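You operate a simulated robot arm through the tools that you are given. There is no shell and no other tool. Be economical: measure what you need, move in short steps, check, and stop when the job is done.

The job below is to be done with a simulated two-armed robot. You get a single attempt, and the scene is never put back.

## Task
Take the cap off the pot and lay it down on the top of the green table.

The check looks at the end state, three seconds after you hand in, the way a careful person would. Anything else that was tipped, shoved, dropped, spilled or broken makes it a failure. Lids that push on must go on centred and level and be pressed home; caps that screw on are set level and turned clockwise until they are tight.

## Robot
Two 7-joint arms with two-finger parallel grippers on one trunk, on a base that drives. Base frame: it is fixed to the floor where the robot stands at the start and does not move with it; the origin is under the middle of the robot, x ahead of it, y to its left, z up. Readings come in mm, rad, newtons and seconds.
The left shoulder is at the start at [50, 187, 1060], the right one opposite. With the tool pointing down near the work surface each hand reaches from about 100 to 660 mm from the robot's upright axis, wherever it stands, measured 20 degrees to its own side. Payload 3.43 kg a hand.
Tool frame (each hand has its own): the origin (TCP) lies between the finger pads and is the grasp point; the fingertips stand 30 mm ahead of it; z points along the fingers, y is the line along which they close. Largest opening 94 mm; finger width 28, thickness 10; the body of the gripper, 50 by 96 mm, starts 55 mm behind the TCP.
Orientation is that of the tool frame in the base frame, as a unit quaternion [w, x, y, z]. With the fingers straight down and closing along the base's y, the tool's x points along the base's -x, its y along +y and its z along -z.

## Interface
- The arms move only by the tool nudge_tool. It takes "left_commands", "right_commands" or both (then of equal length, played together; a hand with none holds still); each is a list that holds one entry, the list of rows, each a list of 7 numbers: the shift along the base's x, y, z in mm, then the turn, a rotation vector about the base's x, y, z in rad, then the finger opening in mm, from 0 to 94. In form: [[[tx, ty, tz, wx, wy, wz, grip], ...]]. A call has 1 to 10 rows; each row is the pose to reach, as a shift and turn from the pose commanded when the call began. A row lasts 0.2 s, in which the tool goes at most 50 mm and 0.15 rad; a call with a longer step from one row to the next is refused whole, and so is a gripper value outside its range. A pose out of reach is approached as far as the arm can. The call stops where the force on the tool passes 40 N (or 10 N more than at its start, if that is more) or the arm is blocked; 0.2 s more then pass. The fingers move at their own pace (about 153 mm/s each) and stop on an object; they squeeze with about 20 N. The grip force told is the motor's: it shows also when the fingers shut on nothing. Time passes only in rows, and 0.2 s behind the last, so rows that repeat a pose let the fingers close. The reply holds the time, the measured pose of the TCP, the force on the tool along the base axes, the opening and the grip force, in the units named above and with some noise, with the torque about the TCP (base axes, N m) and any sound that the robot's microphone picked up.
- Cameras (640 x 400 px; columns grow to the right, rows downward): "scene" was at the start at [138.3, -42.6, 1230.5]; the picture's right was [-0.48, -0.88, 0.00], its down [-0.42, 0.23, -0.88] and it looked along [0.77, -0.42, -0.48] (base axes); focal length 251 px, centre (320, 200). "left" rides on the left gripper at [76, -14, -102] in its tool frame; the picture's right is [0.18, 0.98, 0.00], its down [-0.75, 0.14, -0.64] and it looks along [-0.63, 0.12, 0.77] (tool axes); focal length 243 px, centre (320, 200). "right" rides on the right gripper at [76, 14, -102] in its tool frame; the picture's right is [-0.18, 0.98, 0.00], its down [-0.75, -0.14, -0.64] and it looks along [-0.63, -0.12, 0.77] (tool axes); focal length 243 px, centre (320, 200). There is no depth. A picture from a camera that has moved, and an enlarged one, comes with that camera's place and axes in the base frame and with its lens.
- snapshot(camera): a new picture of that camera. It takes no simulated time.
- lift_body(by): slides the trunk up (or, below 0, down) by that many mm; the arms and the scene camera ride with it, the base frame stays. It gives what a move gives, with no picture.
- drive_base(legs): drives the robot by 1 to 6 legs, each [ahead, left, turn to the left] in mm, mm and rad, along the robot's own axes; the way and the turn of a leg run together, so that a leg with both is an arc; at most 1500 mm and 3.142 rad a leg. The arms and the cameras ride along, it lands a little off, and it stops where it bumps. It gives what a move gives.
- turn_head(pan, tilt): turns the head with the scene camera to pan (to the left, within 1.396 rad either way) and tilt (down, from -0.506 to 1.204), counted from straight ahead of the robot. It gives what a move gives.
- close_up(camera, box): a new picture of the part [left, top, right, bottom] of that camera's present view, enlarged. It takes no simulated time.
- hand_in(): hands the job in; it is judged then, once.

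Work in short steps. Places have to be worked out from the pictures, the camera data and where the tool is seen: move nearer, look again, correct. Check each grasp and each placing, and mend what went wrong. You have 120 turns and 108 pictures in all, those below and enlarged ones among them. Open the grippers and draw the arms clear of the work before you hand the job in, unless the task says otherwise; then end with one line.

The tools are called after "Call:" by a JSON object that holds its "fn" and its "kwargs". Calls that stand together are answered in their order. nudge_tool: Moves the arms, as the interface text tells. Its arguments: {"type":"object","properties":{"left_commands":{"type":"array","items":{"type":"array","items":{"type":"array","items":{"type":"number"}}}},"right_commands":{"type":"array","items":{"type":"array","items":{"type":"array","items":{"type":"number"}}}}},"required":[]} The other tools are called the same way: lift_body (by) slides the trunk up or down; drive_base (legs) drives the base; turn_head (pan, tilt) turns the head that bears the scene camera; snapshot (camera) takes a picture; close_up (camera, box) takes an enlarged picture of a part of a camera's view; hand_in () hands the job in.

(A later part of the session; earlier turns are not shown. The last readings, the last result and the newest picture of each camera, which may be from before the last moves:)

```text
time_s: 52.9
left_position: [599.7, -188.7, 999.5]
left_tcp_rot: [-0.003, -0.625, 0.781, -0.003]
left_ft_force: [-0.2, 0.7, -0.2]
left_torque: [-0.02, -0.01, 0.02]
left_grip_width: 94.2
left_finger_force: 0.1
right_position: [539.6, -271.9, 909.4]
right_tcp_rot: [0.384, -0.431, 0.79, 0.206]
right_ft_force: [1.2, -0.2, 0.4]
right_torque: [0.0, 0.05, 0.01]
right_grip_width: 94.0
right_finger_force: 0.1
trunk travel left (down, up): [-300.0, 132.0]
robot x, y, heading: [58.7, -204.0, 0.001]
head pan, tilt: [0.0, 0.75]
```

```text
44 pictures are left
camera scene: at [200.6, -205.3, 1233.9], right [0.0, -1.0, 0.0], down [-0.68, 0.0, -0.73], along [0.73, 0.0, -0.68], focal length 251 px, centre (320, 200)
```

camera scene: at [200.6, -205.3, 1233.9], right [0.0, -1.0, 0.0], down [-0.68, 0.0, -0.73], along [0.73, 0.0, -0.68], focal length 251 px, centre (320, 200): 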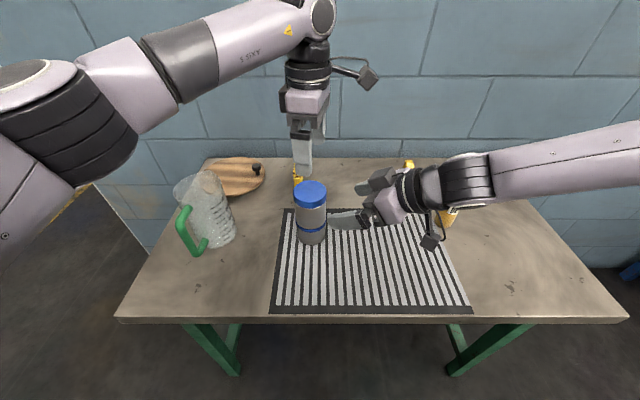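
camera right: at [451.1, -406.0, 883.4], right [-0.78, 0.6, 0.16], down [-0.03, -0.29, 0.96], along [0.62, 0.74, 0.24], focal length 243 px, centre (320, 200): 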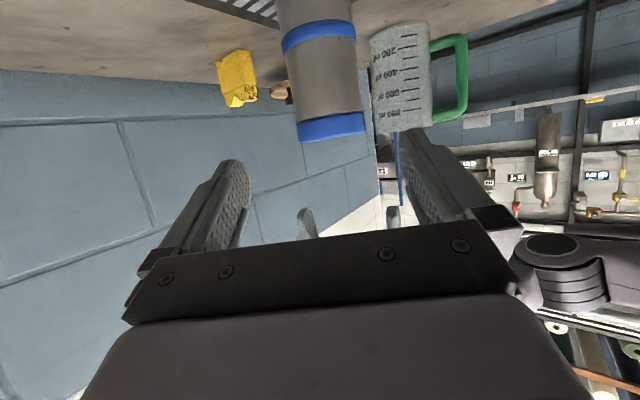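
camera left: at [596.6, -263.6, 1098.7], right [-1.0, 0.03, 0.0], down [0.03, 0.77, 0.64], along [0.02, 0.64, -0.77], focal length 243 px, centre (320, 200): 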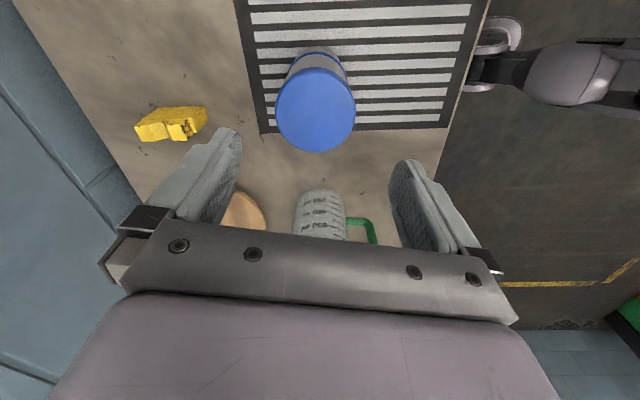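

Both arms are in reach now. I'll advance the right hand half-way along its axis.

Call:
{"fn": "nudge_tool", "kwargs": {"right_commands": [[[8, 12, -15, 0, 0, 0, 94], [16, 24, -30, 0, 0, 0, 94], [24, 36, -38, 0, 0, 0, 94], [24, 36, -38, 0, 0, 0, 94]]]}}

Call:
{"fn": "snapshot", "kwargs": {"camera": "right"}}

Call:
{"fn": "close_up", "kwargs": {"camera": "scene", "box": [260, 130, 500, 280]}}

```text
time_s: 53.9
left_position: [599.6, -190.1, 999.8]
left_tcp_rot: [-0.002, -0.624, 0.781, -0.002]
left_ft_force: [0.4, 0.1, 0.1]
left_torque: [-0.01, 0.02, -0.01]
left_grip_width: 93.9
left_finger_force: 0.1
right_position: [542.9, -271.7, 895.9]
right_tcp_rot: [0.385, -0.431, 0.79, 0.207]
right_ft_force: [-0.7, -0.2, 0.9]
right_torque: [0.02, 0.0, 0.0]
right_grip_width: 94.2
right_finger_force: 0.1
right hand out of reach, approached as far as the arm can: row 1, 2, 3, 4
trunk travel left (down, up): [-300.0, 132.0]
robot x, y, heading: [57.0, -208.9, 0.0]
head pan, tilt: [0.0, 0.75]
```

```text
43 pictures are left
camera right: at [463.0, -369.9, 898.6], right [-0.76, 0.63, 0.14], down [0.09, -0.11, 0.99], along [0.64, 0.77, 0.02], focal length 243 px, centre (320, 200)
```

right: 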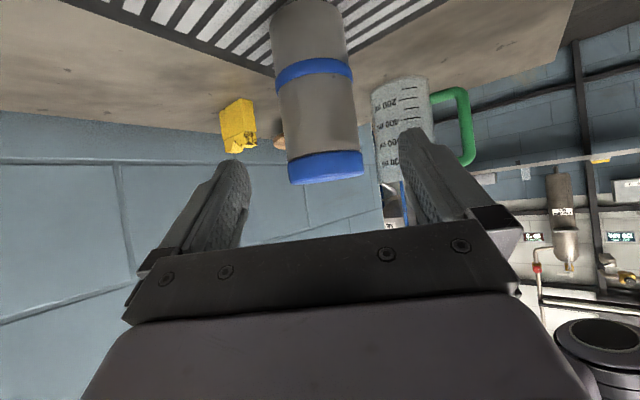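

```text
2.67 times, centred on (380, 205) of scene
camera zoom: at [200.6, -205.3, 1233.9], right [0.0, -1.0, 0.0], down [-0.68, 0.0, -0.73], along [0.73, 0.0, -0.68], focal length 670 px, centre (160, 187)
```

zoom: 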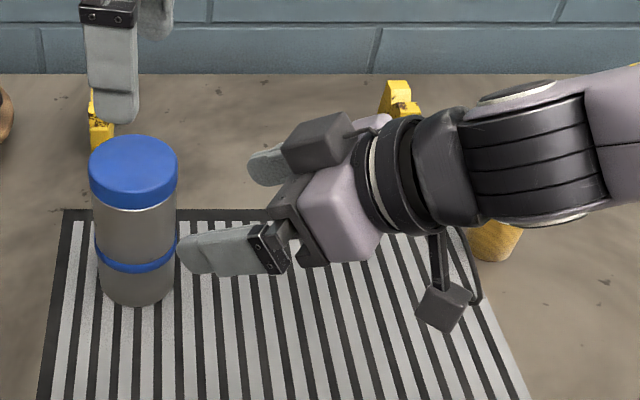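

The pattern of limits shows that the right wrist must stay outside the right shoulder line. So the robot should stand further left, and I'll test the left hand's yaw range from there. First I'll back the right hand off, then drive 90 mm left.

Call:
{"fn": "nudge_tool", "kwargs": {"right_commands": [[[-10, -30, 20, 0, 0, 0, 94], [-20, -70, 40, 0, 0, 0, 94], [-30, -110, 50, 0, 0, 0, 94]]]}}

Call:
{"fn": "drive_base", "kwargs": {"legs": [[0, 90, 0]]}}

Call:
{"fn": "nudge_tool", "kwargs": {"left_commands": [[[0, -30, -10, 0, 0, -0.15, 94], [0, -60, -20, 0, 0, -0.3, 94], [0, -87, -30, 0, 0, -0.45, 94], [0, -87, -40, 0, 0, -0.6, 94], [0, -87, -50, 0, 0, -0.75, 94], [0, -87, -60, 0, 0, -0.9, 94], [0, -87, -60, 0, 0, -0.9, 94]]]}}

Call:
{"fn": "nudge_tool", "kwargs": {"left_commands": [[[0, 0, 0, 0, 0, 0.15, 94], [0, 0, 0, 0, 0, 0.3, 94], [0, 0, 0, 0, 0, 0.45, 94], [0, 0, 0, 0, 0, 0.6, 94], [0, 0, 0, 0, 0, 0.75, 94], [0, 0, 0, 0, 0, 0.9, 94], [0, 0, 0, 0, 0, 1.05, 94]]]}}

Call:
{"fn": "snapshot", "kwargs": {"camera": "scene"}}

```text
time_s: 54.7
left_position: [597.0, -189.6, 1000.4]
left_tcp_rot: [-0.002, -0.625, 0.781, -0.002]
left_ft_force: [-0.4, 0.5, -0.2]
left_torque: [0.0, 0.02, 0.03]
left_grip_width: 94.1
left_finger_force: 0.1
right_position: [513.3, -381.4, 945.5]
right_tcp_rot: [0.385, -0.431, 0.79, 0.207]
right_ft_force: [-0.3, 0.4, -0.5]
right_torque: [0.01, 0.02, 0.01]
right_grip_width: 94.1
right_finger_force: 0.0
trunk travel left (down, up): [-300.0, 132.0]
robot x, y, heading: [59.7, -206.7, -0.0]
head pan, tilt: [0.0, 0.75]
```

```text
time_s: 56.1
left_position: [599.5, -98.4, 999.2]
left_tcp_rot: [-0.003, -0.625, 0.781, -0.003]
left_ft_force: [-0.2, -0.6, 0.2]
left_torque: [-0.01, -0.01, 0.01]
left_grip_width: 94.0
left_finger_force: 0.0
right_position: [512.9, -290.9, 945.7]
right_tcp_rot: [0.386, -0.43, 0.79, 0.207]
right_ft_force: [-0.4, -0.7, 0.1]
right_torque: [0.0, 0.01, 0.02]
right_grip_width: 93.7
right_finger_force: 0.1
trunk travel left (down, up): [-300.0, 132.0]
robot x, y, heading: [55.1, -116.1, 0.004]
head pan, tilt: [0.0, 0.75]
```

```text
time_s: 58.0
left_position: [615.0, -160.3, 946.6]
left_tcp_rot: [0.0, -0.247, 0.969, -0.008]
left_ft_force: [-0.5, -0.1, 0.0]
left_torque: [-0.03, -0.01, 0.02]
left_grip_width: 94.0
left_finger_force: 0.2
left hand out of reach, approached as far as the arm can: row 3, 4, 5, 6, 7
right_position: [513.1, -290.5, 946.0]
right_tcp_rot: [0.384, -0.431, 0.789, 0.207]
right_ft_force: [-0.3, 0.3, -0.7]
right_torque: [0.0, 0.01, 0.05]
right_grip_width: 94.0
right_finger_force: 0.0
trunk travel left (down, up): [-300.0, 132.0]
robot x, y, heading: [59.8, -115.8, 0.002]
head pan, tilt: [0.0, 0.75]
stopped in row 7 (left hand): the arm was blocked; the commanded pose is now the measured one
```

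```text
time_s: 59.5
left_position: [613.1, -161.1, 946.1]
left_tcp_rot: [0.005, -0.699, 0.715, -0.007]
left_ft_force: [1.3, 1.5, 0.1]
left_torque: [0.01, -0.03, 0.01]
left_grip_width: 93.9
left_finger_force: 0.0
right_position: [514.4, -291.4, 946.7]
right_tcp_rot: [0.385, -0.431, 0.79, 0.207]
right_ft_force: [0.2, 0.5, -0.3]
right_torque: [0.04, 0.06, 0.02]
right_grip_width: 93.9
right_finger_force: 0.1
trunk travel left (down, up): [-300.0, 132.0]
robot x, y, heading: [60.6, -113.1, 0.002]
head pan, tilt: [0.0, 0.75]
```

```text
41 pictures are left
camera scene: at [200.6, -115.1, 1233.9], right [0.0, -1.0, 0.0], down [-0.68, 0.0, -0.73], along [0.73, 0.0, -0.68], focal length 251 px, centre (320, 200)
```

scene: 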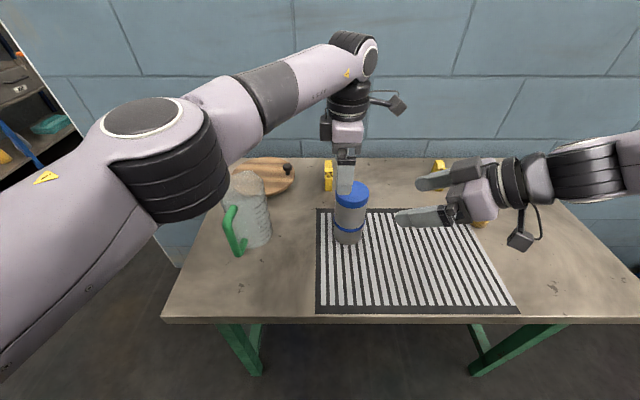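

The left arm's limit turns out to be plain reach, about 557 mm from the shoulder. If the robot stands about 45 mm nearer the table, the earlier low-trunk hold works for both arms. I'll check the room in front of the base before driving.

Call:
{"fn": "turn_head", "kwargs": {"pan": 0, "tilt": 1.2}}

Call:
{"fn": "snapshot", "kwargs": {"camera": "scene"}}

```text
time_s: 60.5
left_position: [611.5, -162.8, 947.1]
left_tcp_rot: [0.004, -0.697, 0.717, -0.007]
left_ft_force: [0.5, 0.5, 0.0]
left_torque: [-0.01, 0.0, 0.0]
left_grip_width: 93.9
left_finger_force: 0.2
right_position: [512.2, -291.5, 946.4]
right_tcp_rot: [0.385, -0.43, 0.79, 0.206]
right_ft_force: [0.1, 1.2, 0.3]
right_torque: [0.01, -0.01, 0.01]
right_grip_width: 93.9
right_finger_force: 0.2
trunk travel left (down, up): [-300.0, 132.0]
robot x, y, heading: [57.4, -115.7, 0.003]
head pan, tilt: [0.0, 1.201]
```

```text
40 pictures are left
camera scene: at [173.7, -115.2, 1202.2], right [0.0, -1.0, 0.0], down [-0.93, 0.0, -0.36], along [0.36, 0.0, -0.93], focal length 251 px, centre (320, 200)
```

scene: 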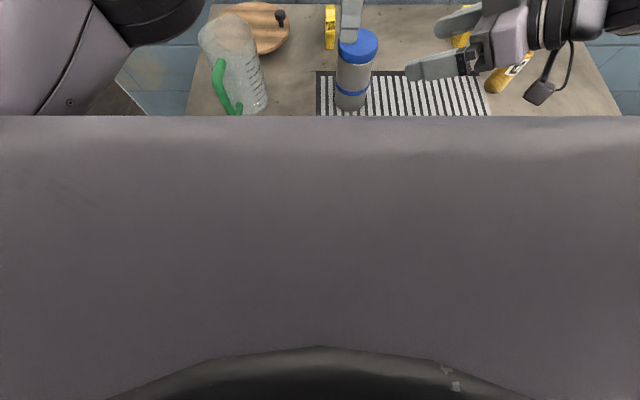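

Only the chest shows. With the table edge at x≈400 and the axis at 59, a 35 mm move should leave room, so I'll raise the left hand a little and then drive 35 mm forward and 35 mm right.

Call:
{"fn": "nudge_tool", "kwargs": {"left_commands": [[[-10, 0, 15, 0, 0, 0, 94], [-20, 0, 30, 0, 0, 0, 94], [-30, 0, 40, 0, 0, 0, 94]]]}}

Call:
{"fn": "drive_base", "kwargs": {"legs": [[0, -35, 0], [35, 0, 0]]}}

Call:
{"fn": "turn_head", "kwargs": {"pan": 0, "tilt": 0.75}}

Call:
{"fn": "snapshot", "kwargs": {"camera": "scene"}}

```text
time_s: 61.2
left_position: [581.2, -162.7, 985.9]
left_tcp_rot: [0.003, -0.697, 0.717, -0.006]
left_ft_force: [0.0, 1.3, 0.9]
left_torque: [0.01, 0.0, 0.0]
left_grip_width: 94.0
left_finger_force: 0.2
right_position: [512.8, -291.8, 946.3]
right_tcp_rot: [0.385, -0.43, 0.79, 0.207]
right_ft_force: [-0.4, 0.7, 0.2]
right_torque: [-0.01, 0.0, 0.0]
right_grip_width: 93.8
right_finger_force: 0.0
trunk travel left (down, up): [-300.0, 132.0]
robot x, y, heading: [57.0, -116.7, -0.0]
head pan, tilt: [0.0, 1.201]
```

```text
time_s: 62.7
left_position: [617.7, -197.0, 985.5]
left_tcp_rot: [0.005, -0.697, 0.717, -0.007]
left_ft_force: [0.1, 0.4, 0.3]
left_torque: [0.0, 0.04, 0.02]
left_grip_width: 93.8
left_finger_force: 0.1
right_position: [548.0, -326.4, 945.2]
right_tcp_rot: [0.384, -0.43, 0.79, 0.207]
right_ft_force: [-0.3, 0.4, 0.4]
right_torque: [0.0, -0.01, 0.06]
right_grip_width: 94.0
right_finger_force: 0.1
trunk travel left (down, up): [-300.0, 132.0]
robot x, y, heading: [96.1, -153.1, -0.0]
head pan, tilt: [0.0, 1.201]
```

```text
time_s: 63.6
left_position: [617.1, -197.8, 984.9]
left_tcp_rot: [0.004, -0.697, 0.717, -0.007]
left_ft_force: [-0.4, 0.0, -0.2]
left_torque: [0.02, 0.01, 0.01]
left_grip_width: 93.9
left_finger_force: 0.1
right_position: [548.3, -325.0, 945.4]
right_tcp_rot: [0.385, -0.431, 0.79, 0.206]
right_ft_force: [-0.7, 0.7, -0.2]
right_torque: [-0.02, 0.01, 0.0]
right_grip_width: 94.0
right_finger_force: 0.1
trunk travel left (down, up): [-300.0, 132.0]
robot x, y, heading: [93.6, -151.8, -0.003]
head pan, tilt: [0.0, 0.75]
```

```text
39 pictures are left
camera scene: at [235.4, -149.9, 1233.8], right [0.0, -1.0, 0.0], down [-0.68, 0.0, -0.73], along [0.73, 0.0, -0.68], focal length 251 px, centre (320, 200)
```

scene: 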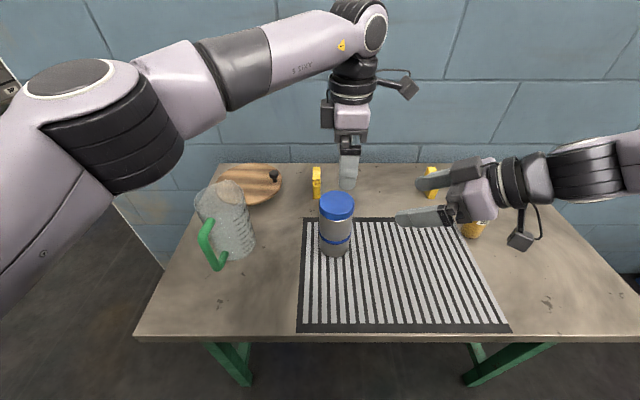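

No bump occurred. I'll raise and unwind the left hand, lower the trunk 80 mm, then reduce the right pitch to about 28° and approach.

Call:
{"fn": "nudge_tool", "kwargs": {"left_commands": [[[-3, 2, 20, 0, 0, -0.14, 94], [-6, 4, 40, 0, 0, -0.28, 94], [-9, 6, 60, 0, 0, -0.42, 94], [-12, 8, 70, 0, 0, -0.56, 94], [-15, 10, 70, 0, 0, -0.7, 94], [-18, 10, 70, 0, 0, -0.84, 94], [-18, 10, 70, 0, 0, -0.98, 94]]]}}

Call:
{"fn": "lift_body", "kwargs": {"by": -80}}

Call:
{"fn": "nudge_tool", "kwargs": {"right_commands": [[[0, 5, 3, 0.074, -0.047, 0, 94], [0, 10, 6, 0.147, -0.094, 0, 94], [0, 25, 8, 0.147, -0.094, 0, 94], [0, 40, 10, 0.147, -0.094, 0, 94], [0, 55, 8, 0.147, -0.094, 0, 94], [0, 55, 8, 0.147, -0.094, 0, 94]]]}}

Call:
{"fn": "snapshot", "kwargs": {"camera": "scene"}}

```text
time_s: 65.2
left_position: [598.1, -187.9, 1055.1]
left_tcp_rot: [0.001, -0.276, 0.961, -0.008]
left_ft_force: [-0.3, 0.5, -0.1]
left_torque: [-0.04, -0.01, 0.0]
left_grip_width: 94.1
left_finger_force: 0.0
right_position: [547.8, -324.4, 945.4]
right_tcp_rot: [0.384, -0.432, 0.789, 0.207]
right_ft_force: [0.1, 0.1, -0.3]
right_torque: [0.01, -0.01, 0.0]
right_grip_width: 94.1
right_finger_force: 0.1
trunk travel left (down, up): [-300.0, 132.0]
robot x, y, heading: [95.2, -153.0, -0.003]
head pan, tilt: [0.0, 0.75]
```

```text
time_s: 66.4
left_position: [599.1, -187.8, 976.6]
left_tcp_rot: [0.001, -0.277, 0.961, -0.008]
left_ft_force: [-0.4, -0.1, 0.1]
left_torque: [0.04, 0.02, 0.01]
left_grip_width: 93.8
left_finger_force: 0.1
right_position: [548.4, -324.5, 866.4]
right_tcp_rot: [0.385, -0.432, 0.789, 0.207]
right_ft_force: [0.0, 0.6, -0.3]
right_torque: [-0.02, -0.02, 0.02]
right_grip_width: 94.1
right_finger_force: 0.1
trunk travel left (down, up): [-220.0, 212.0]
robot x, y, heading: [95.2, -148.6, -0.002]
head pan, tilt: [0.0, 0.75]
```

```text
time_s: 67.8
left_position: [599.7, -187.5, 977.0]
left_tcp_rot: [0.0, -0.278, 0.961, -0.008]
left_ft_force: [0.2, 0.0, -0.1]
left_torque: [-0.01, 0.03, 0.01]
left_grip_width: 93.9
left_finger_force: 0.0
right_position: [547.5, -269.1, 874.3]
right_tcp_rot: [0.452, -0.411, 0.753, 0.244]
right_ft_force: [0.1, -0.1, -0.2]
right_torque: [-0.03, 0.02, 0.01]
right_grip_width: 93.9
right_finger_force: 0.1
trunk travel left (down, up): [-220.0, 212.0]
robot x, y, heading: [92.9, -146.1, -0.002]
head pan, tilt: [0.0, 0.75]
```

```text
38 pictures are left
camera scene: at [235.5, -149.9, 1153.9], right [0.0, -1.0, 0.0], down [-0.68, 0.0, -0.73], along [0.73, 0.0, -0.68], focal length 251 px, centre (320, 200)
```

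scene: 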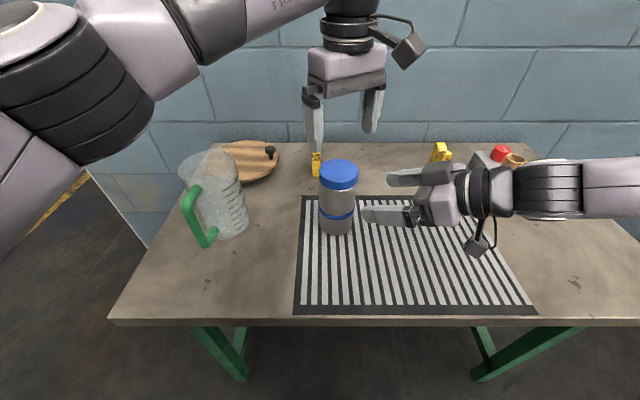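

All in reach. The pot axis is on the right hand's line, 82 mm ahead, so I'll go most of the way and check.

Call:
{"fn": "nudge_tool", "kwargs": {"right_commands": [[[9, 14, -10, 0, 0, 0, 94], [18, 28, -18, 0, 0, 0, 94], [27, 43, -24, 0, 0, 0, 94], [27, 43, -24, 0, 0, 0, 94]]]}}

Call:
{"fn": "snapshot", "kwargs": {"camera": "right"}}

```text
time_s: 68.8
left_position: [598.3, -187.3, 975.4]
left_tcp_rot: [0.001, -0.277, 0.961, -0.007]
left_ft_force: [-0.3, 0.0, 0.6]
left_torque: [0.02, 0.01, 0.01]
left_grip_width: 94.0
left_finger_force: 0.0
right_position: [576.0, -227.3, 849.6]
right_tcp_rot: [0.452, -0.411, 0.753, 0.243]
right_ft_force: [0.0, -0.5, -0.5]
right_torque: [0.02, 0.01, 0.02]
right_grip_width: 94.3
right_finger_force: 0.0
trunk travel left (down, up): [-220.0, 212.0]
robot x, y, heading: [95.7, -150.8, -0.003]
head pan, tilt: [0.0, 0.75]
```

```text
37 pictures are left
camera right: at [495.2, -325.5, 829.4], right [-0.78, 0.61, 0.16], down [0.0, -0.25, 0.97], along [0.63, 0.75, 0.19], focal length 243 px, centre (320, 200)
```

right: 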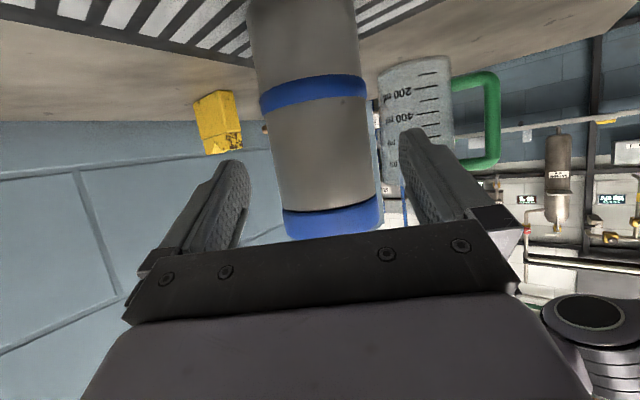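

On line within 3 mm. I'll go the last step with a small correction and close the right hand on the body.

Call:
{"fn": "nudge_tool", "kwargs": {"right_commands": [[[8, 13, -3, 0, 0, 0, 94], [17, 26, -6, 0, 0, 0, 94], [17, 26, -6, 0, 0, 0, 80], [17, 26, -6, 0, 0, 0, 70], [17, 26, -6, 0, 0, 0, 55], [17, 26, -6, 0, 0, 0, 50]]]}}

Call:
{"fn": "close_up", "kwargs": {"camera": "scene", "box": [270, 100, 510, 250]}}

Call:
{"fn": "snapshot", "kwargs": {"camera": "left"}}

```text
time_s: 70.2
left_position: [599.4, -186.4, 976.0]
left_tcp_rot: [0.001, -0.277, 0.961, -0.009]
left_ft_force: [-0.1, 0.4, -0.3]
left_torque: [0.01, 0.0, -0.02]
left_grip_width: 93.7
left_finger_force: 0.2
right_position: [591.7, -201.9, 843.7]
right_tcp_rot: [0.452, -0.41, 0.753, 0.244]
right_ft_force: [-0.4, -0.3, 1.0]
right_torque: [0.07, -0.08, 0.02]
right_grip_width: 64.5
right_finger_force: 19.8
trunk travel left (down, up): [-220.0, 212.0]
robot x, y, heading: [90.7, -151.9, 0.001]
head pan, tilt: [0.0, 0.75]
```

```text
2.67 times, centred on (390, 175) of scene
camera zoom: at [235.5, -149.9, 1153.9], right [0.0, -1.0, 0.0], down [-0.68, 0.0, -0.73], along [0.73, 0.0, -0.68], focal length 670 px, centre (133, 267)
```

zoom: 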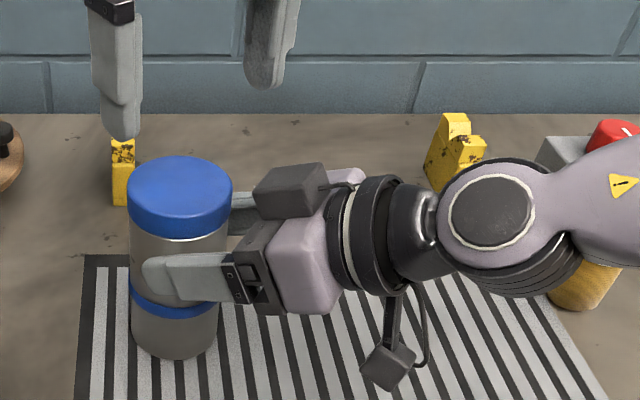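

```text
35 pictures are left
camera left: at [541.6, -238.0, 1079.1], right [-0.68, 0.73, -0.01], down [0.56, 0.53, 0.64], along [0.48, 0.43, -0.77], focal length 243 px, centre (320, 200)
```

left: 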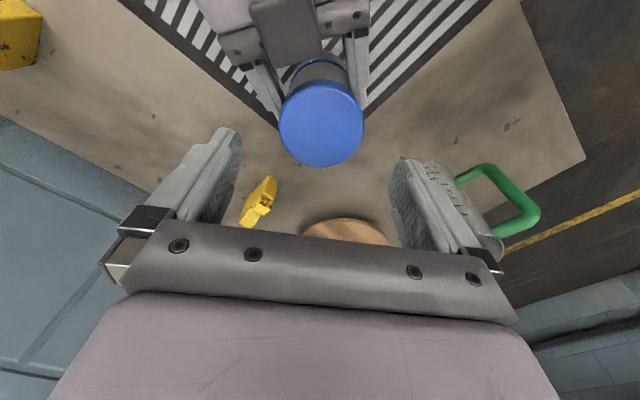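

The body is held at 64.5 mm and the axis is at about (600, -188). I'll bring the left hand down over the cap with yaw ≈0.35, level it, and stop just above.

Call:
{"fn": "nudge_tool", "kwargs": {"left_commands": [[[0, -1, -12, 0.007, 0.003, -0.1, 88], [1, -1.5, -24, 0.015, 0.006, -0.2, 88], [1, -1.5, -36, 0.015, 0.006, -0.2, 88], [1, -1.5, -50, 0.015, 0.006, -0.2, 88], [1, -1.5, -50, 0.015, 0.006, -0.2, 88]]]}}

Call:
{"fn": "snapshot", "kwargs": {"camera": "left"}}

Call:
{"fn": "close_up", "kwargs": {"camera": "scene", "box": [270, 100, 510, 250]}}

```text
time_s: 71.4
left_position: [600.9, -188.4, 924.8]
left_tcp_rot: [-0.001, -0.18, 0.984, 0.0]
left_ft_force: [0.1, -0.2, -0.4]
left_torque: [0.04, 0.01, 0.03]
left_grip_width: 87.9
left_finger_force: 0.0
right_position: [591.8, -203.6, 842.9]
right_tcp_rot: [0.452, -0.411, 0.754, 0.243]
right_ft_force: [-0.6, 1.3, 0.6]
right_torque: [0.13, -0.03, 0.02]
right_grip_width: 64.4
right_finger_force: 20.1
trunk travel left (down, up): [-220.0, 212.0]
robot x, y, heading: [95.0, -147.2, 0.0]
head pan, tilt: [0.0, 0.75]
```

```text
34 pictures are left
camera left: at [534.3, -228.6, 1028.5], right [-0.52, 0.85, 0.0], down [0.66, 0.4, 0.64], along [0.55, 0.33, -0.77], focal length 243 px, centre (320, 200)
```

left: 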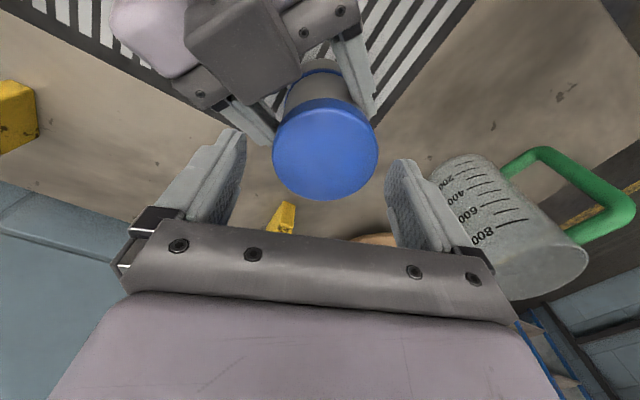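

```text
2.67 times, centred on (390, 175) of scene
camera zoom: at [235.4, -149.9, 1153.9], right [0.0, -1.0, 0.0], down [-0.68, 0.0, -0.73], along [0.73, 0.0, -0.68], focal length 670 px, centre (133, 267)
```

zoom: 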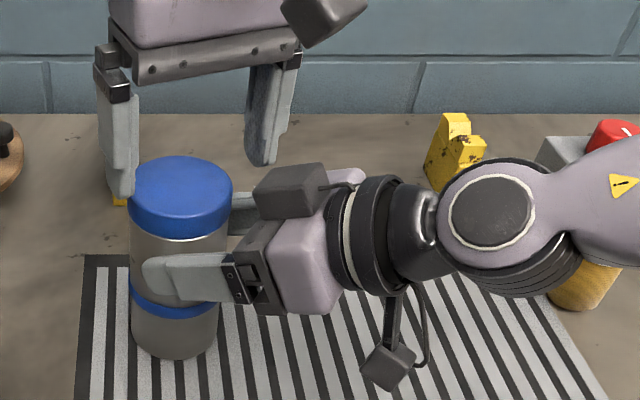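

Cap nearly centred (about 3 mm off along the closing line). I'll correct part of that, lower 21 mm, and close.

Call:
{"fn": "nudge_tool", "kwargs": {"left_commands": [[[-0.5, 1.5, -8, 0, 0, 0, 88], [-0.5, 1.5, -15, 0, 0, 0, 88], [-0.5, 1.5, -21, 0, 0, 0, 88], [-0.5, 1.5, -21, 0, 0, 0, 76], [-0.5, 1.5, -21, 0, 0, 0, 68], [-0.5, 1.5, -21, 0, 0, 0, 50], [-0.5, 1.5, -21, 0, 0, 0, 50]]]}}

```text
time_s: 73.0
left_position: [599.4, -185.1, 903.6]
left_tcp_rot: [-0.001, -0.182, 0.983, 0.001]
left_ft_force: [-5.6, 14.4, 0.8]
left_torque: [0.39, 0.11, 0.07]
left_grip_width: 69.4
left_finger_force: 19.8
right_position: [593.2, -203.6, 844.2]
right_tcp_rot: [0.453, -0.409, 0.754, 0.243]
right_ft_force: [3.4, -13.6, 0.6]
right_torque: [0.69, 0.22, -0.22]
right_grip_width: 64.5
right_finger_force: 20.2
trunk travel left (down, up): [-220.0, 212.0]
robot x, y, heading: [94.1, -150.1, 0.001]
head pan, tilt: [0.0, 0.75]
```

Gripped at 69.4 mm, but the cap pushes the hand with 15 N toward +y. I'll relieve that by shifting about 4 mm along the closing line.

Call:
{"fn": "nudge_tool", "kwargs": {"left_commands": [[[-0.7, 2, 0, 0, 0, 0, 50], [-1.4, 3.8, 0, 0, 0, 0, 50], [-1.4, 3.8, 0, 0, 0, 0, 50]]]}}

```text
time_s: 73.8
left_position: [598.5, -184.0, 905.2]
left_tcp_rot: [-0.001, -0.18, 0.984, 0.0]
left_ft_force: [-0.3, 4.7, -1.6]
left_torque: [0.35, 0.04, 0.0]
left_grip_width: 69.0
left_finger_force: 20.0
right_position: [591.4, -201.9, 844.1]
right_tcp_rot: [0.451, -0.412, 0.753, 0.244]
right_ft_force: [0.2, -5.8, 1.1]
right_torque: [0.04, -0.15, -0.12]
right_grip_width: 64.7
right_finger_force: 19.9
trunk travel left (down, up): [-220.0, 212.0]
robot x, y, heading: [96.5, -149.7, 0.005]
head pan, tilt: [0.0, 0.75]
```

Load nearly gone. Now I'll twist 1.08 rad counter-clockwise about this axis.

Call:
{"fn": "nudge_tool", "kwargs": {"left_commands": [[[0, 0, 0, 0, 0, 0.12, 50], [0.5, 0, 0, 0, 0, 0.24, 50], [1, 0, 0, 0, 0, 0.36, 50], [1, 0, 0, 0, 0, 0.48, 50], [1.5, 0, 0, 0, 0, 0.6, 50], [2, 0, 0, 0, 0, 0.72, 50], [2, 0, 0, 0, 0, 0.84, 50], [2, 0, 0, 0, 0, 0.96, 50], [2, 0, 0, 0, 0, 1.08, 50]]]}}

Call:
{"fn": "close_up", "kwargs": {"camera": "scene", "box": [300, 130, 400, 240]}}

```text
time_s: 75.8
left_position: [602.3, -184.7, 905.5]
left_tcp_rot: [-0.001, -0.661, 0.75, -0.005]
left_ft_force: [10.7, -20.2, 2.5]
left_torque: [-0.75, -0.37, -0.15]
left_grip_width: 69.3
left_finger_force: 19.5
right_position: [589.5, -200.8, 844.1]
right_tcp_rot: [0.45, -0.413, 0.753, 0.245]
right_ft_force: [-11.7, 22.0, 0.7]
right_torque: [-0.18, -0.38, 0.55]
right_grip_width: 65.1
right_finger_force: 19.8
trunk travel left (down, up): [-220.0, 212.0]
robot x, y, heading: [90.8, -153.5, 0.002]
head pan, tilt: [0.0, 0.75]
```

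```text
3.64 times, centred on (350, 185) of scene
camera zoom: at [235.4, -149.8, 1153.9], right [0.0, -1.0, 0.0], down [-0.68, 0.0, -0.73], along [0.73, 0.0, -0.68], focal length 914 px, centre (211, 254)
```

zoom: 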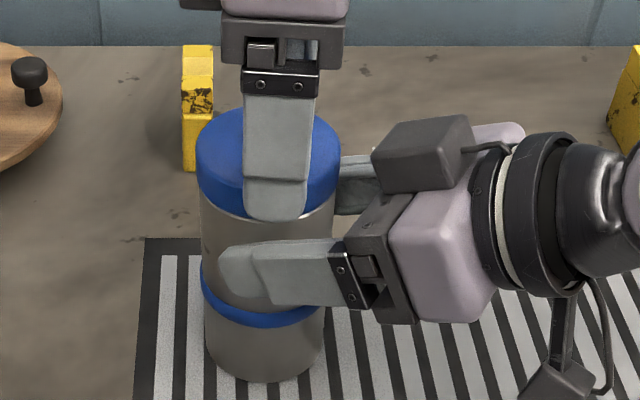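

Side load built up again from an offset along the finger width. I'll open and regrip at this yaw, which will show the offset along x and fix the true axis.

Call:
{"fn": "nudge_tool", "kwargs": {"left_commands": [[[0, 0, 0, 0, 0, 0, 65], [0, 0, 0, 0, 0, 0, 80], [0, 0, 0, 0, 0, 0, 84], [0, 0, 0, 0, 0, 0, 70], [0, 0, 0, 0, 0, 0, 50], [0, 0, 0, 0, 0, 0, 50]]]}}

Call:
{"fn": "snapshot", "kwargs": {"camera": "left"}}

```text
time_s: 77.2
left_position: [601.1, -182.7, 904.5]
left_tcp_rot: [0.001, -0.661, 0.751, -0.001]
left_ft_force: [21.9, -0.4, -5.6]
left_torque: [-0.07, -0.74, 0.0]
left_grip_width: 69.7
left_finger_force: 20.1
right_position: [589.4, -200.7, 842.9]
right_tcp_rot: [0.451, -0.413, 0.753, 0.245]
right_ft_force: [-22.4, 0.1, 7.4]
right_torque: [0.21, -0.53, 0.53]
right_grip_width: 64.4
right_finger_force: 20.2
trunk travel left (down, up): [-220.0, 212.0]
robot x, y, heading: [94.4, -151.4, 0.002]
head pan, tilt: [0.0, 0.75]
```

```text
31 pictures are left
camera left: at [605.8, -259.4, 1007.6], right [-1.0, -0.06, 0.0], down [-0.05, 0.77, 0.64], along [-0.04, 0.64, -0.77], focal length 243 px, centre (320, 200)
```

left: 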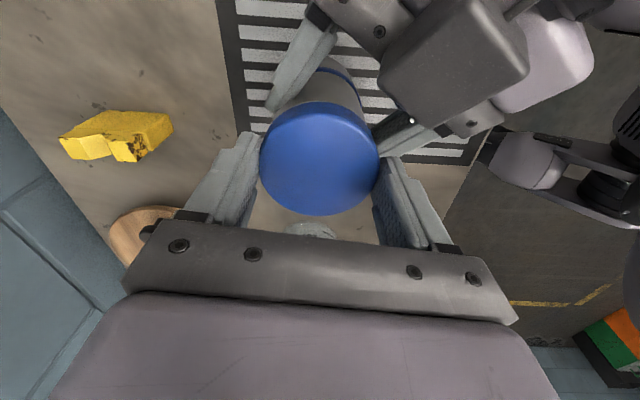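

The load is now purely along x, so the true axis in the left hand's frame is at x≈606. I'll shift +5 mm in x to relieve it.

Call:
{"fn": "nudge_tool", "kwargs": {"left_commands": [[[2.5, 0, 0, 0, 0, 0, 50], [5, 0, 0, 0, 0, 0, 50], [5, 0, 0, 0, 0, 0, 50]]]}}

```text
time_s: 78.0
left_position: [604.8, -183.7, 904.6]
left_tcp_rot: [-0.002, -0.659, 0.752, -0.001]
left_ft_force: [7.4, -5.7, -3.4]
left_torque: [-0.16, -0.52, -0.04]
left_grip_width: 70.0
left_finger_force: 20.2
right_position: [592.5, -201.2, 842.9]
right_tcp_rot: [0.453, -0.409, 0.753, 0.243]
right_ft_force: [-7.7, 5.4, 1.1]
right_torque: [-0.07, 0.05, 0.24]
right_grip_width: 64.5
right_finger_force: 20.1
trunk travel left (down, up): [-220.0, 212.0]
robot x, y, heading: [93.8, -154.4, 0.004]
head pan, tilt: [0.0, 0.75]
```

Mostly relieved, so the axis in the left frame is about (607, -181). Before unwinding I'll do a quick lift test of 6 mm.

Call:
{"fn": "nudge_tool", "kwargs": {"left_commands": [[[1, 0, 3, 0, 0, 0, 50], [1, 0, 6, 0, 0, 0, 50], [1, 0, 6, 0, 0, 0, 50]]]}}

Call:
{"fn": "close_up", "kwargs": {"camera": "scene", "box": [300, 130, 400, 240]}}

```text
time_s: 78.8
left_position: [606.5, -182.6, 911.8]
left_tcp_rot: [-0.002, -0.66, 0.751, 0.001]
left_ft_force: [3.4, -6.1, -15.0]
left_torque: [-0.19, -0.05, 0.0]
left_grip_width: 69.8
left_finger_force: 20.2
right_position: [593.3, -202.3, 844.4]
right_tcp_rot: [0.454, -0.411, 0.752, 0.244]
right_ft_force: [-4.2, 6.6, 13.2]
right_torque: [0.05, -0.38, 0.15]
right_grip_width: 64.6
right_finger_force: 20.3
trunk travel left (down, up): [-220.0, 212.0]
robot x, y, heading: [90.7, -150.8, -0.0]
head pan, tilt: [0.0, 0.75]
```

```text
3.64 times, centred on (350, 185) of scene
camera zoom: at [235.6, -150.0, 1153.8], right [0.0, -1.0, 0.0], down [-0.68, 0.0, -0.73], along [0.73, 0.0, -0.68], focal length 914 px, centre (211, 254)
```

zoom: 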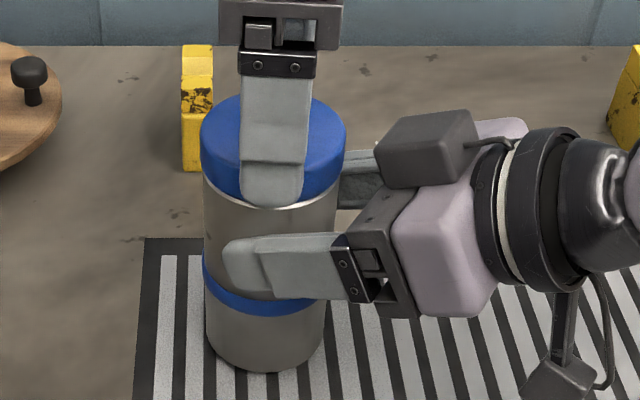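

The pot itself rose about 6 mm, slipping in the right fingers, so the cap is still attached. I'll put it back down, then use the dark spot on the body in the right camera to see whether the pot turned with the cap.

Call:
{"fn": "nudge_tool", "kwargs": {"left_commands": [[[0, 0, -3, 0, 0, 0, 50], [0, 0, -6.5, 0, 0, 0, 50], [0, 0, -7, 0, 0, 0, 50]]]}}

Call:
{"fn": "close_up", "kwargs": {"camera": "right", "box": [200, 0, 440, 220]}}

Call:
{"fn": "close_up", "kwargs": {"camera": "scene", "box": [300, 130, 400, 240]}}

```text
time_s: 79.6
left_position: [605.3, -183.9, 905.2]
left_tcp_rot: [-0.002, -0.659, 0.752, -0.002]
left_ft_force: [-9.9, -6.5, 10.8]
left_torque: [-0.22, 0.9, -0.01]
left_grip_width: 69.8
left_finger_force: 20.1
right_position: [592.5, -203.9, 840.3]
right_tcp_rot: [0.45, -0.409, 0.756, 0.243]
right_ft_force: [9.8, 6.8, -13.4]
right_torque: [-0.49, -0.15, -0.1]
right_grip_width: 64.6
right_finger_force: 19.9
trunk travel left (down, up): [-220.0, 212.0]
robot x, y, heading: [93.7, -149.3, -0.004]
head pan, tilt: [0.0, 0.75]
```

```text
1.82 times, centred on (320, 110) of right
camera zoom: at [511.7, -301.5, 821.7], right [-0.78, 0.61, 0.16], down [0.01, -0.25, 0.97], along [0.63, 0.75, 0.19], focal length 441 px, centre (320, 364)
```

zoom: 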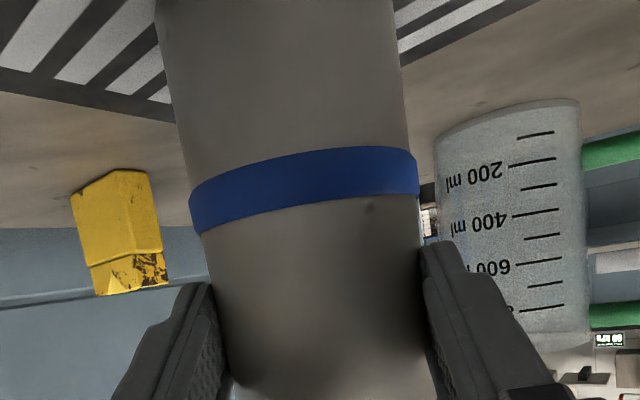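

```text
3.64 times, centred on (350, 185) of scene
camera zoom: at [235.7, -149.9, 1153.8], right [0.0, -1.0, 0.0], down [-0.68, 0.0, -0.73], along [0.73, 0.0, -0.68], focal length 914 px, centre (211, 254)
```

zoom: 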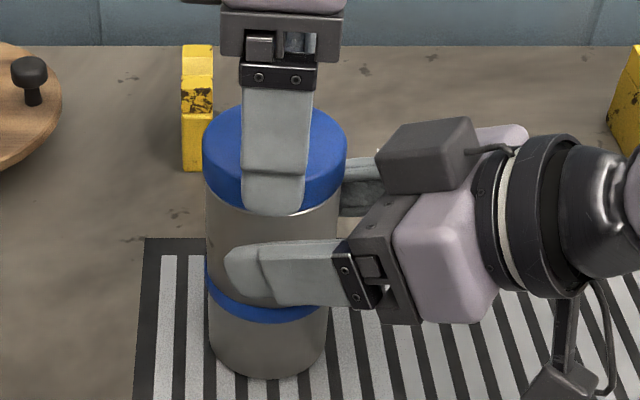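

The spot is where it was at the start, so the pot hasn't turned: the cap is turning on it, and more turns are needed. I'll open in place, centre at about (607, -181.5), and unwind 1.08 rad.

Call:
{"fn": "nudge_tool", "kwargs": {"left_commands": [[[0, 0, 0, 0, 0, 0, 72], [1, 1, 0.5, 0, 0, 0, 84], [1, 2, 0.5, 0, 0, -0.135, 84], [1, 2, 0.5, 0, 0, -0.27, 84], [1, 2, 0.5, 0, 0, -0.405, 84], [1, 2, 0.5, 0, 0, -0.54, 84], [1, 2, 0.5, 0, 0, -0.675, 84], [1, 2, 0.5, 0, 0, -0.81, 84], [1, 2, 0.5, 0, 0, -0.945, 84], [1, 2, 0.5, 0, 0, -1.08, 84]]]}}

Call:
{"fn": "nudge_tool", "kwargs": {"left_commands": [[[0, 0, 0, 0, 0, 0, 70], [0, 0, 0, 0, 0, 0, 50], [0, 0, 0, 0, 0, 0, 50]]]}}

```text
time_s: 81.8
left_position: [607.6, -180.6, 904.4]
left_tcp_rot: [-0.001, -0.179, 0.984, 0.0]
left_ft_force: [-0.5, -0.2, -1.0]
left_torque: [0.0, 0.02, 0.0]
left_grip_width: 84.0
left_finger_force: 0.0
right_position: [591.6, -203.7, 843.5]
right_tcp_rot: [0.453, -0.41, 0.754, 0.243]
right_ft_force: [-0.6, -0.3, -2.3]
right_torque: [-0.06, 0.02, 0.02]
right_grip_width: 64.3
right_finger_force: 20.3
trunk travel left (down, up): [-220.0, 212.0]
robot x, y, heading: [95.2, -150.3, -0.001]
head pan, tilt: [0.0, 0.75]
```

```text
time_s: 82.6
left_position: [606.9, -180.9, 903.7]
left_tcp_rot: [-0.001, -0.181, 0.983, 0.001]
left_ft_force: [-1.6, 6.6, -0.4]
left_torque: [0.06, 0.01, 0.02]
left_grip_width: 70.7
left_finger_force: 20.0
right_position: [591.8, -202.4, 843.6]
right_tcp_rot: [0.451, -0.411, 0.754, 0.244]
right_ft_force: [1.2, -5.9, -3.1]
right_torque: [0.2, 0.09, -0.12]
right_grip_width: 64.5
right_finger_force: 19.7
trunk travel left (down, up): [-220.0, 212.0]
robot x, y, heading: [94.0, -152.6, -0.003]
head pan, tilt: [0.0, 0.75]
```

Good centring, with only about 7 N. I'll nudge 1.5 mm and twist about 1.2 rad counter-clockwise.

Call:
{"fn": "nudge_tool", "kwargs": {"left_commands": [[[-0.3, 1.3, 0, 0, 0, 0.1, 50], [-0.3, 1.5, 0, 0, 0, 0.24, 50], [-0.3, 1.5, 0, 0, 0, 0.38, 50], [-0.3, 1.5, 0, 0, 0, 0.52, 50], [-0.3, 1.5, 0, 0, 0, 0.66, 50], [-0.3, 1.5, 0, 0, 0, 0.8, 50], [-0.3, 1.5, 0, 0, 0, 0.94, 50], [-0.3, 1.5, 0, 0, 0, 1.08, 50], [-0.3, 1.5, 0, 0, 0, 1.2, 50]]]}}

Call:
{"fn": "close_up", "kwargs": {"camera": "scene", "box": [300, 130, 400, 240]}}

```text
time_s: 84.6
left_position: [606.5, -179.9, 903.7]
left_tcp_rot: [-0.001, -0.705, 0.709, 0.0]
left_ft_force: [0.2, -0.3, -1.0]
left_torque: [0.01, -0.02, -0.05]
left_grip_width: 70.6
left_finger_force: 20.1
right_position: [591.0, -202.6, 844.1]
right_tcp_rot: [0.452, -0.41, 0.754, 0.243]
right_ft_force: [-0.8, 0.2, -2.6]
right_torque: [-0.05, 0.05, 0.02]
right_grip_width: 64.6
right_finger_force: 19.8
trunk travel left (down, up): [-220.0, 212.0]
robot x, y, heading: [87.2, -151.2, -0.0]
head pan, tilt: [0.0, 0.75]
```

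```text
3.64 times, centred on (350, 185) of scene
camera zoom: at [235.7, -149.9, 1153.8], right [0.0, -1.0, 0.0], down [-0.68, 0.0, -0.73], along [0.73, 0.0, -0.68], focal length 914 px, centre (211, 254)
```

zoom: 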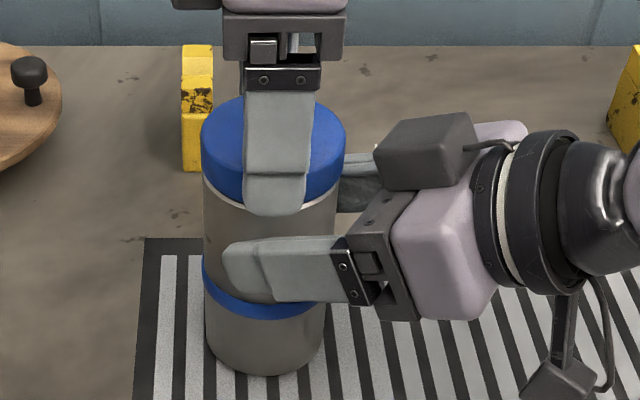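

All forces are now near zero and the cap turns freely. I'll lift 10 mm gently to see whether it comes off.

Call:
{"fn": "nudge_tool", "kwargs": {"left_commands": [[[0, 0, 3, 0, 0, 0, 50], [0, 0, 6, 0, 0, 0, 50], [0, 0, 10, 0, 0, 0, 50], [0, 0, 10, 0, 0, 0, 50]]]}}

Call:
{"fn": "close_up", "kwargs": {"camera": "scene", "box": [300, 130, 400, 240]}}

```text
time_s: 85.6
left_position: [605.8, -180.4, 914.4]
left_tcp_rot: [0.0, -0.704, 0.71, -0.001]
left_ft_force: [-0.3, -0.3, -0.5]
left_torque: [0.0, 0.01, 0.0]
left_grip_width: 70.1
left_finger_force: 19.7
right_position: [590.9, -202.5, 842.1]
right_tcp_rot: [0.453, -0.41, 0.754, 0.243]
right_ft_force: [0.0, 1.0, -1.2]
right_torque: [-0.07, 0.02, -0.01]
right_grip_width: 64.3
right_finger_force: 19.8
trunk travel left (down, up): [-220.0, 212.0]
robot x, y, heading: [93.7, -153.4, 0.005]
head pan, tilt: [0.0, 0.75]
```

```text
3.64 times, centred on (350, 185) of scene
camera zoom: at [235.7, -149.9, 1153.8], right [0.0, -1.0, 0.0], down [-0.68, 0.0, -0.73], along [0.73, 0.0, -0.68], focal length 914 px, centre (211, 254)
```

zoom: 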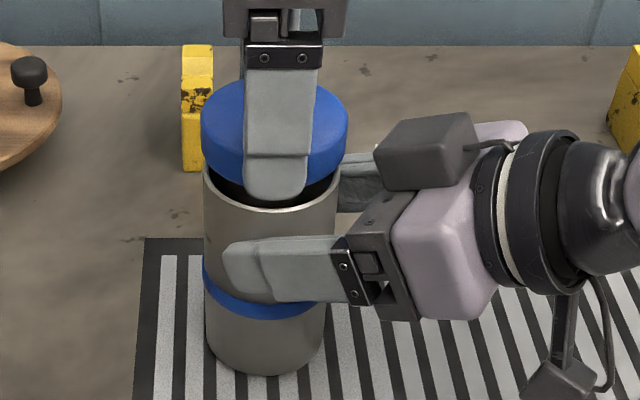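

The cap is off: the open mouth of the pot shows. I'll raise it 60 mm clear while the right hand keeps the pot steady.

Call:
{"fn": "nudge_tool", "kwargs": {"left_commands": [[[0, 0, 20, 0, 0, 0, 50], [0, 0, 40, 0, 0, 0, 50], [0, 0, 60, 0, 0, 0, 50], [0, 0, 75, 0, 0, 0, 50]]]}}

Call:
{"fn": "snapshot", "kwargs": {"camera": "scene"}}

```text
time_s: 86.6
left_position: [607.4, -180.7, 990.1]
left_tcp_rot: [0.0, -0.704, 0.71, -0.001]
left_ft_force: [0.6, 0.0, -0.2]
left_torque: [0.01, 0.02, -0.02]
left_grip_width: 70.4
left_finger_force: 19.9
right_position: [591.6, -203.4, 843.5]
right_tcp_rot: [0.452, -0.41, 0.753, 0.244]
right_ft_force: [-0.7, -0.8, -2.8]
right_torque: [-0.04, 0.01, 0.01]
right_grip_width: 64.4
right_finger_force: 19.8
trunk travel left (down, up): [-220.0, 212.0]
robot x, y, heading: [96.6, -149.2, 0.002]
head pan, tilt: [0.0, 0.75]
```

```text
25 pictures are left
camera scene: at [235.6, -150.0, 1153.8], right [0.0, -1.0, 0.0], down [-0.68, 0.0, -0.73], along [0.73, 0.0, -0.68], focal length 251 px, centre (320, 200)
```

scene: 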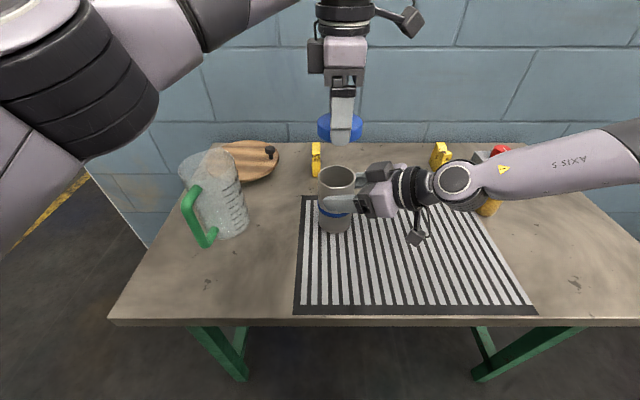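

The cap hangs level in the left hand. I'll carry it at this height to bare table front-left of the mat, around (480, -50), turning back toward yaw 0.4 on the way.

Call:
{"fn": "nudge_tool", "kwargs": {"left_commands": [[[-13, 13, 0, 0, 0, -0.11, 50], [-26, 26, 0, 0, 0, -0.22, 50], [-39, 39, 0, 0, 0, -0.33, 50], [-52, 52, 0, 0, 0, -0.44, 50], [-65, 65, 0, 0, 0, -0.55, 50], [-78, 78, 0, 0, 0, -0.66, 50], [-91, 91, 0, 0, 0, -0.77, 50], [-104, 104, 0, 0, 0, -0.88, 50], [-117, 117, 0, 0, 0, -0.99, 50], [-127, 130, 0, 0, 0, -1.1, 50]]]}}

Call:
{"fn": "snapshot", "kwargs": {"camera": "scene"}}

Call:
{"fn": "snapshot", "kwargs": {"camera": "left"}}

```text
time_s: 88.8
left_position: [479.7, -50.2, 988.8]
left_tcp_rot: [0.0, -0.228, 0.974, 0.0]
left_ft_force: [-0.1, -1.2, -0.1]
left_torque: [0.02, -0.04, 0.02]
left_grip_width: 70.4
left_finger_force: 20.0
right_position: [590.4, -202.4, 843.0]
right_tcp_rot: [0.452, -0.411, 0.753, 0.244]
right_ft_force: [-0.3, 0.1, -1.8]
right_torque: [-0.02, 0.0, 0.02]
right_grip_width: 64.3
right_finger_force: 19.9
trunk travel left (down, up): [-220.0, 212.0]
robot x, y, heading: [97.0, -151.0, 0.002]
head pan, tilt: [0.0, 0.75]
```

```text
24 pictures are left
camera scene: at [235.6, -149.9, 1153.8], right [0.0, -1.0, 0.0], down [-0.68, 0.0, -0.73], along [0.73, 0.0, -0.68], focal length 251 px, centre (320, 200)
```

scene: 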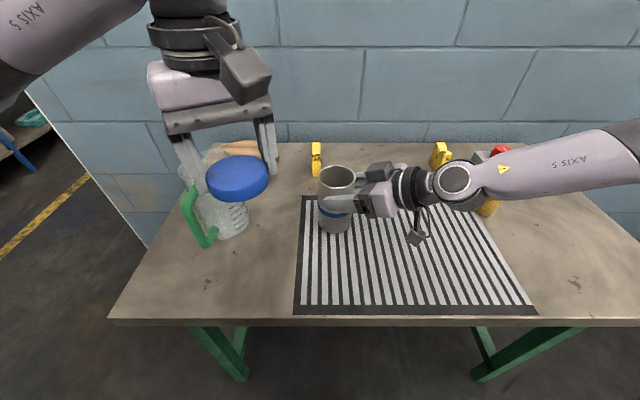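

```text
23 pictures are left
camera left: at [418.0, -96.2, 1091.8], right [-0.6, 0.8, 0.0], down [0.61, 0.46, 0.64], along [0.51, 0.39, -0.77], focal length 243 px, centre (320, 200)
```

left: 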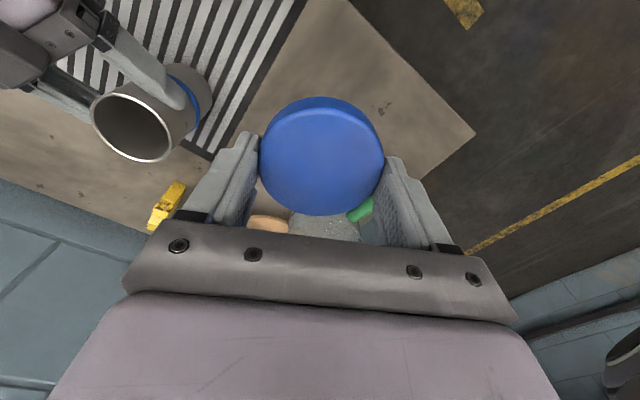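

The spot below is bare and clear of cup and mat. I'll shift 8 mm further from the cup and lower to z≈800.

Call:
{"fn": "nudge_tool", "kwargs": {"left_commands": [[[-4, -4, -25, 0, 0, 0, 50], [-8, -8, -50, 0, 0, 0, 50], [-8, -8, -80, 0, 0, 0, 50], [-8, -8, -110, 0, 0, 0, 50], [-8, -8, -140, 0, 0, 0, 50], [-8, -8, -165, 0, 0, 0, 50], [-8, -8, -185, 0, 0, 0, 50], [-8, -8, -185, 0, 0, 0, 50]]]}}

Call:
{"fn": "snapshot", "kwargs": {"camera": "scene"}}

Call:
{"fn": "snapshot", "kwargs": {"camera": "left"}}

```text
time_s: 90.6
left_position: [470.8, -57.8, 804.5]
left_tcp_rot: [-0.001, -0.228, 0.974, 0.0]
left_ft_force: [0.9, 0.0, -0.2]
left_torque: [-0.03, 0.0, 0.01]
left_grip_width: 70.1
left_finger_force: 19.8
right_position: [592.1, -201.8, 844.3]
right_tcp_rot: [0.453, -0.409, 0.754, 0.243]
right_ft_force: [-0.2, -1.2, -2.3]
right_torque: [-0.03, 0.03, 0.0]
right_grip_width: 64.5
right_finger_force: 19.9
trunk travel left (down, up): [-220.0, 212.0]
robot x, y, heading: [92.5, -156.0, 0.001]
head pan, tilt: [0.0, 0.75]
```

```text
22 pictures are left
camera scene: at [235.7, -149.9, 1153.8], right [0.0, -1.0, 0.0], down [-0.68, 0.0, -0.73], along [0.73, 0.0, -0.68], focal length 251 px, centre (320, 200)
```

scene: 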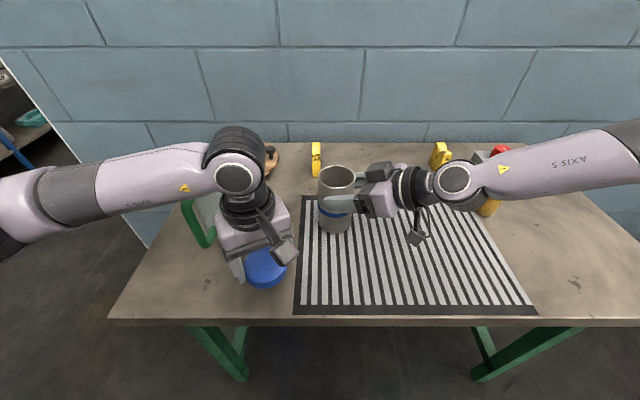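

```text
21 pictures are left
camera left: at [409.9, -103.8, 907.1], right [-0.6, 0.8, 0.0], down [0.61, 0.46, 0.64], along [0.51, 0.39, -0.77], focal length 243 px, centre (320, 200)
```

left: 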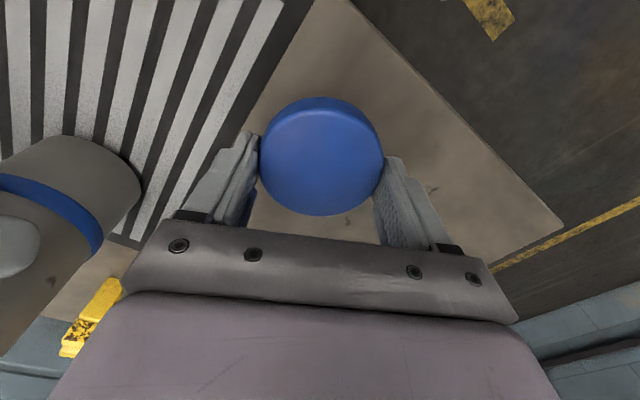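

Clear of everything. I'll lower in 4 mm steps until the cap touches the table.

Call:
{"fn": "nudge_tool", "kwargs": {"left_commands": [[[0, 0, -4, 0, 0, 0, 50], [0, 0, -8, 0, 0, 0, 50], [0, 0, -12, 0, 0, 0, 50], [0, 0, -16, 0, 0, 0, 50], [0, 0, -20, 0, 0, 0, 50], [0, 0, -22, 0, 0, 0, 50]]]}}

Call:
{"fn": "close_up", "kwargs": {"camera": "scene", "box": [180, 200, 340, 320]}}

```text
time_s: 92.0
left_position: [472.4, -58.2, 781.8]
left_tcp_rot: [-0.001, -0.229, 0.973, 0.001]
left_ft_force: [-0.6, 0.0, -0.1]
left_torque: [0.0, 0.01, 0.0]
left_grip_width: 70.3
left_finger_force: 20.6
right_position: [591.2, -202.8, 843.9]
right_tcp_rot: [0.453, -0.411, 0.753, 0.244]
right_ft_force: [-0.2, 0.5, -1.7]
right_torque: [-0.05, 0.05, -0.02]
right_grip_width: 64.3
right_finger_force: 19.9
trunk travel left (down, up): [-220.0, 212.0]
robot x, y, heading: [93.8, -150.3, -0.002]
head pan, tilt: [0.0, 0.75]
```

```text
3.33 times, centred on (260, 260) of scene
camera zoom: at [235.7, -149.9, 1153.8], right [0.0, -1.0, 0.0], down [-0.68, 0.0, -0.73], along [0.73, 0.0, -0.68], focal length 838 px, centre (520, 0)
```

zoom: 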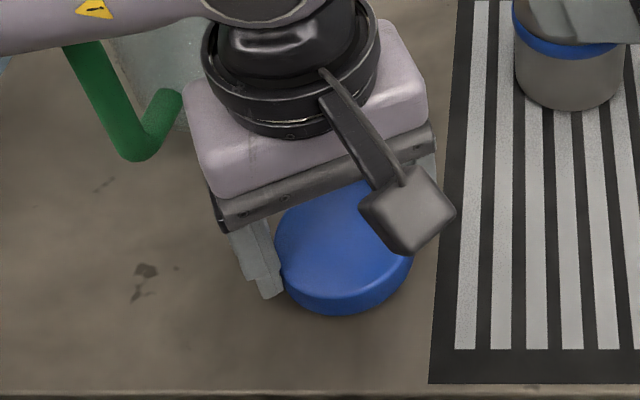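

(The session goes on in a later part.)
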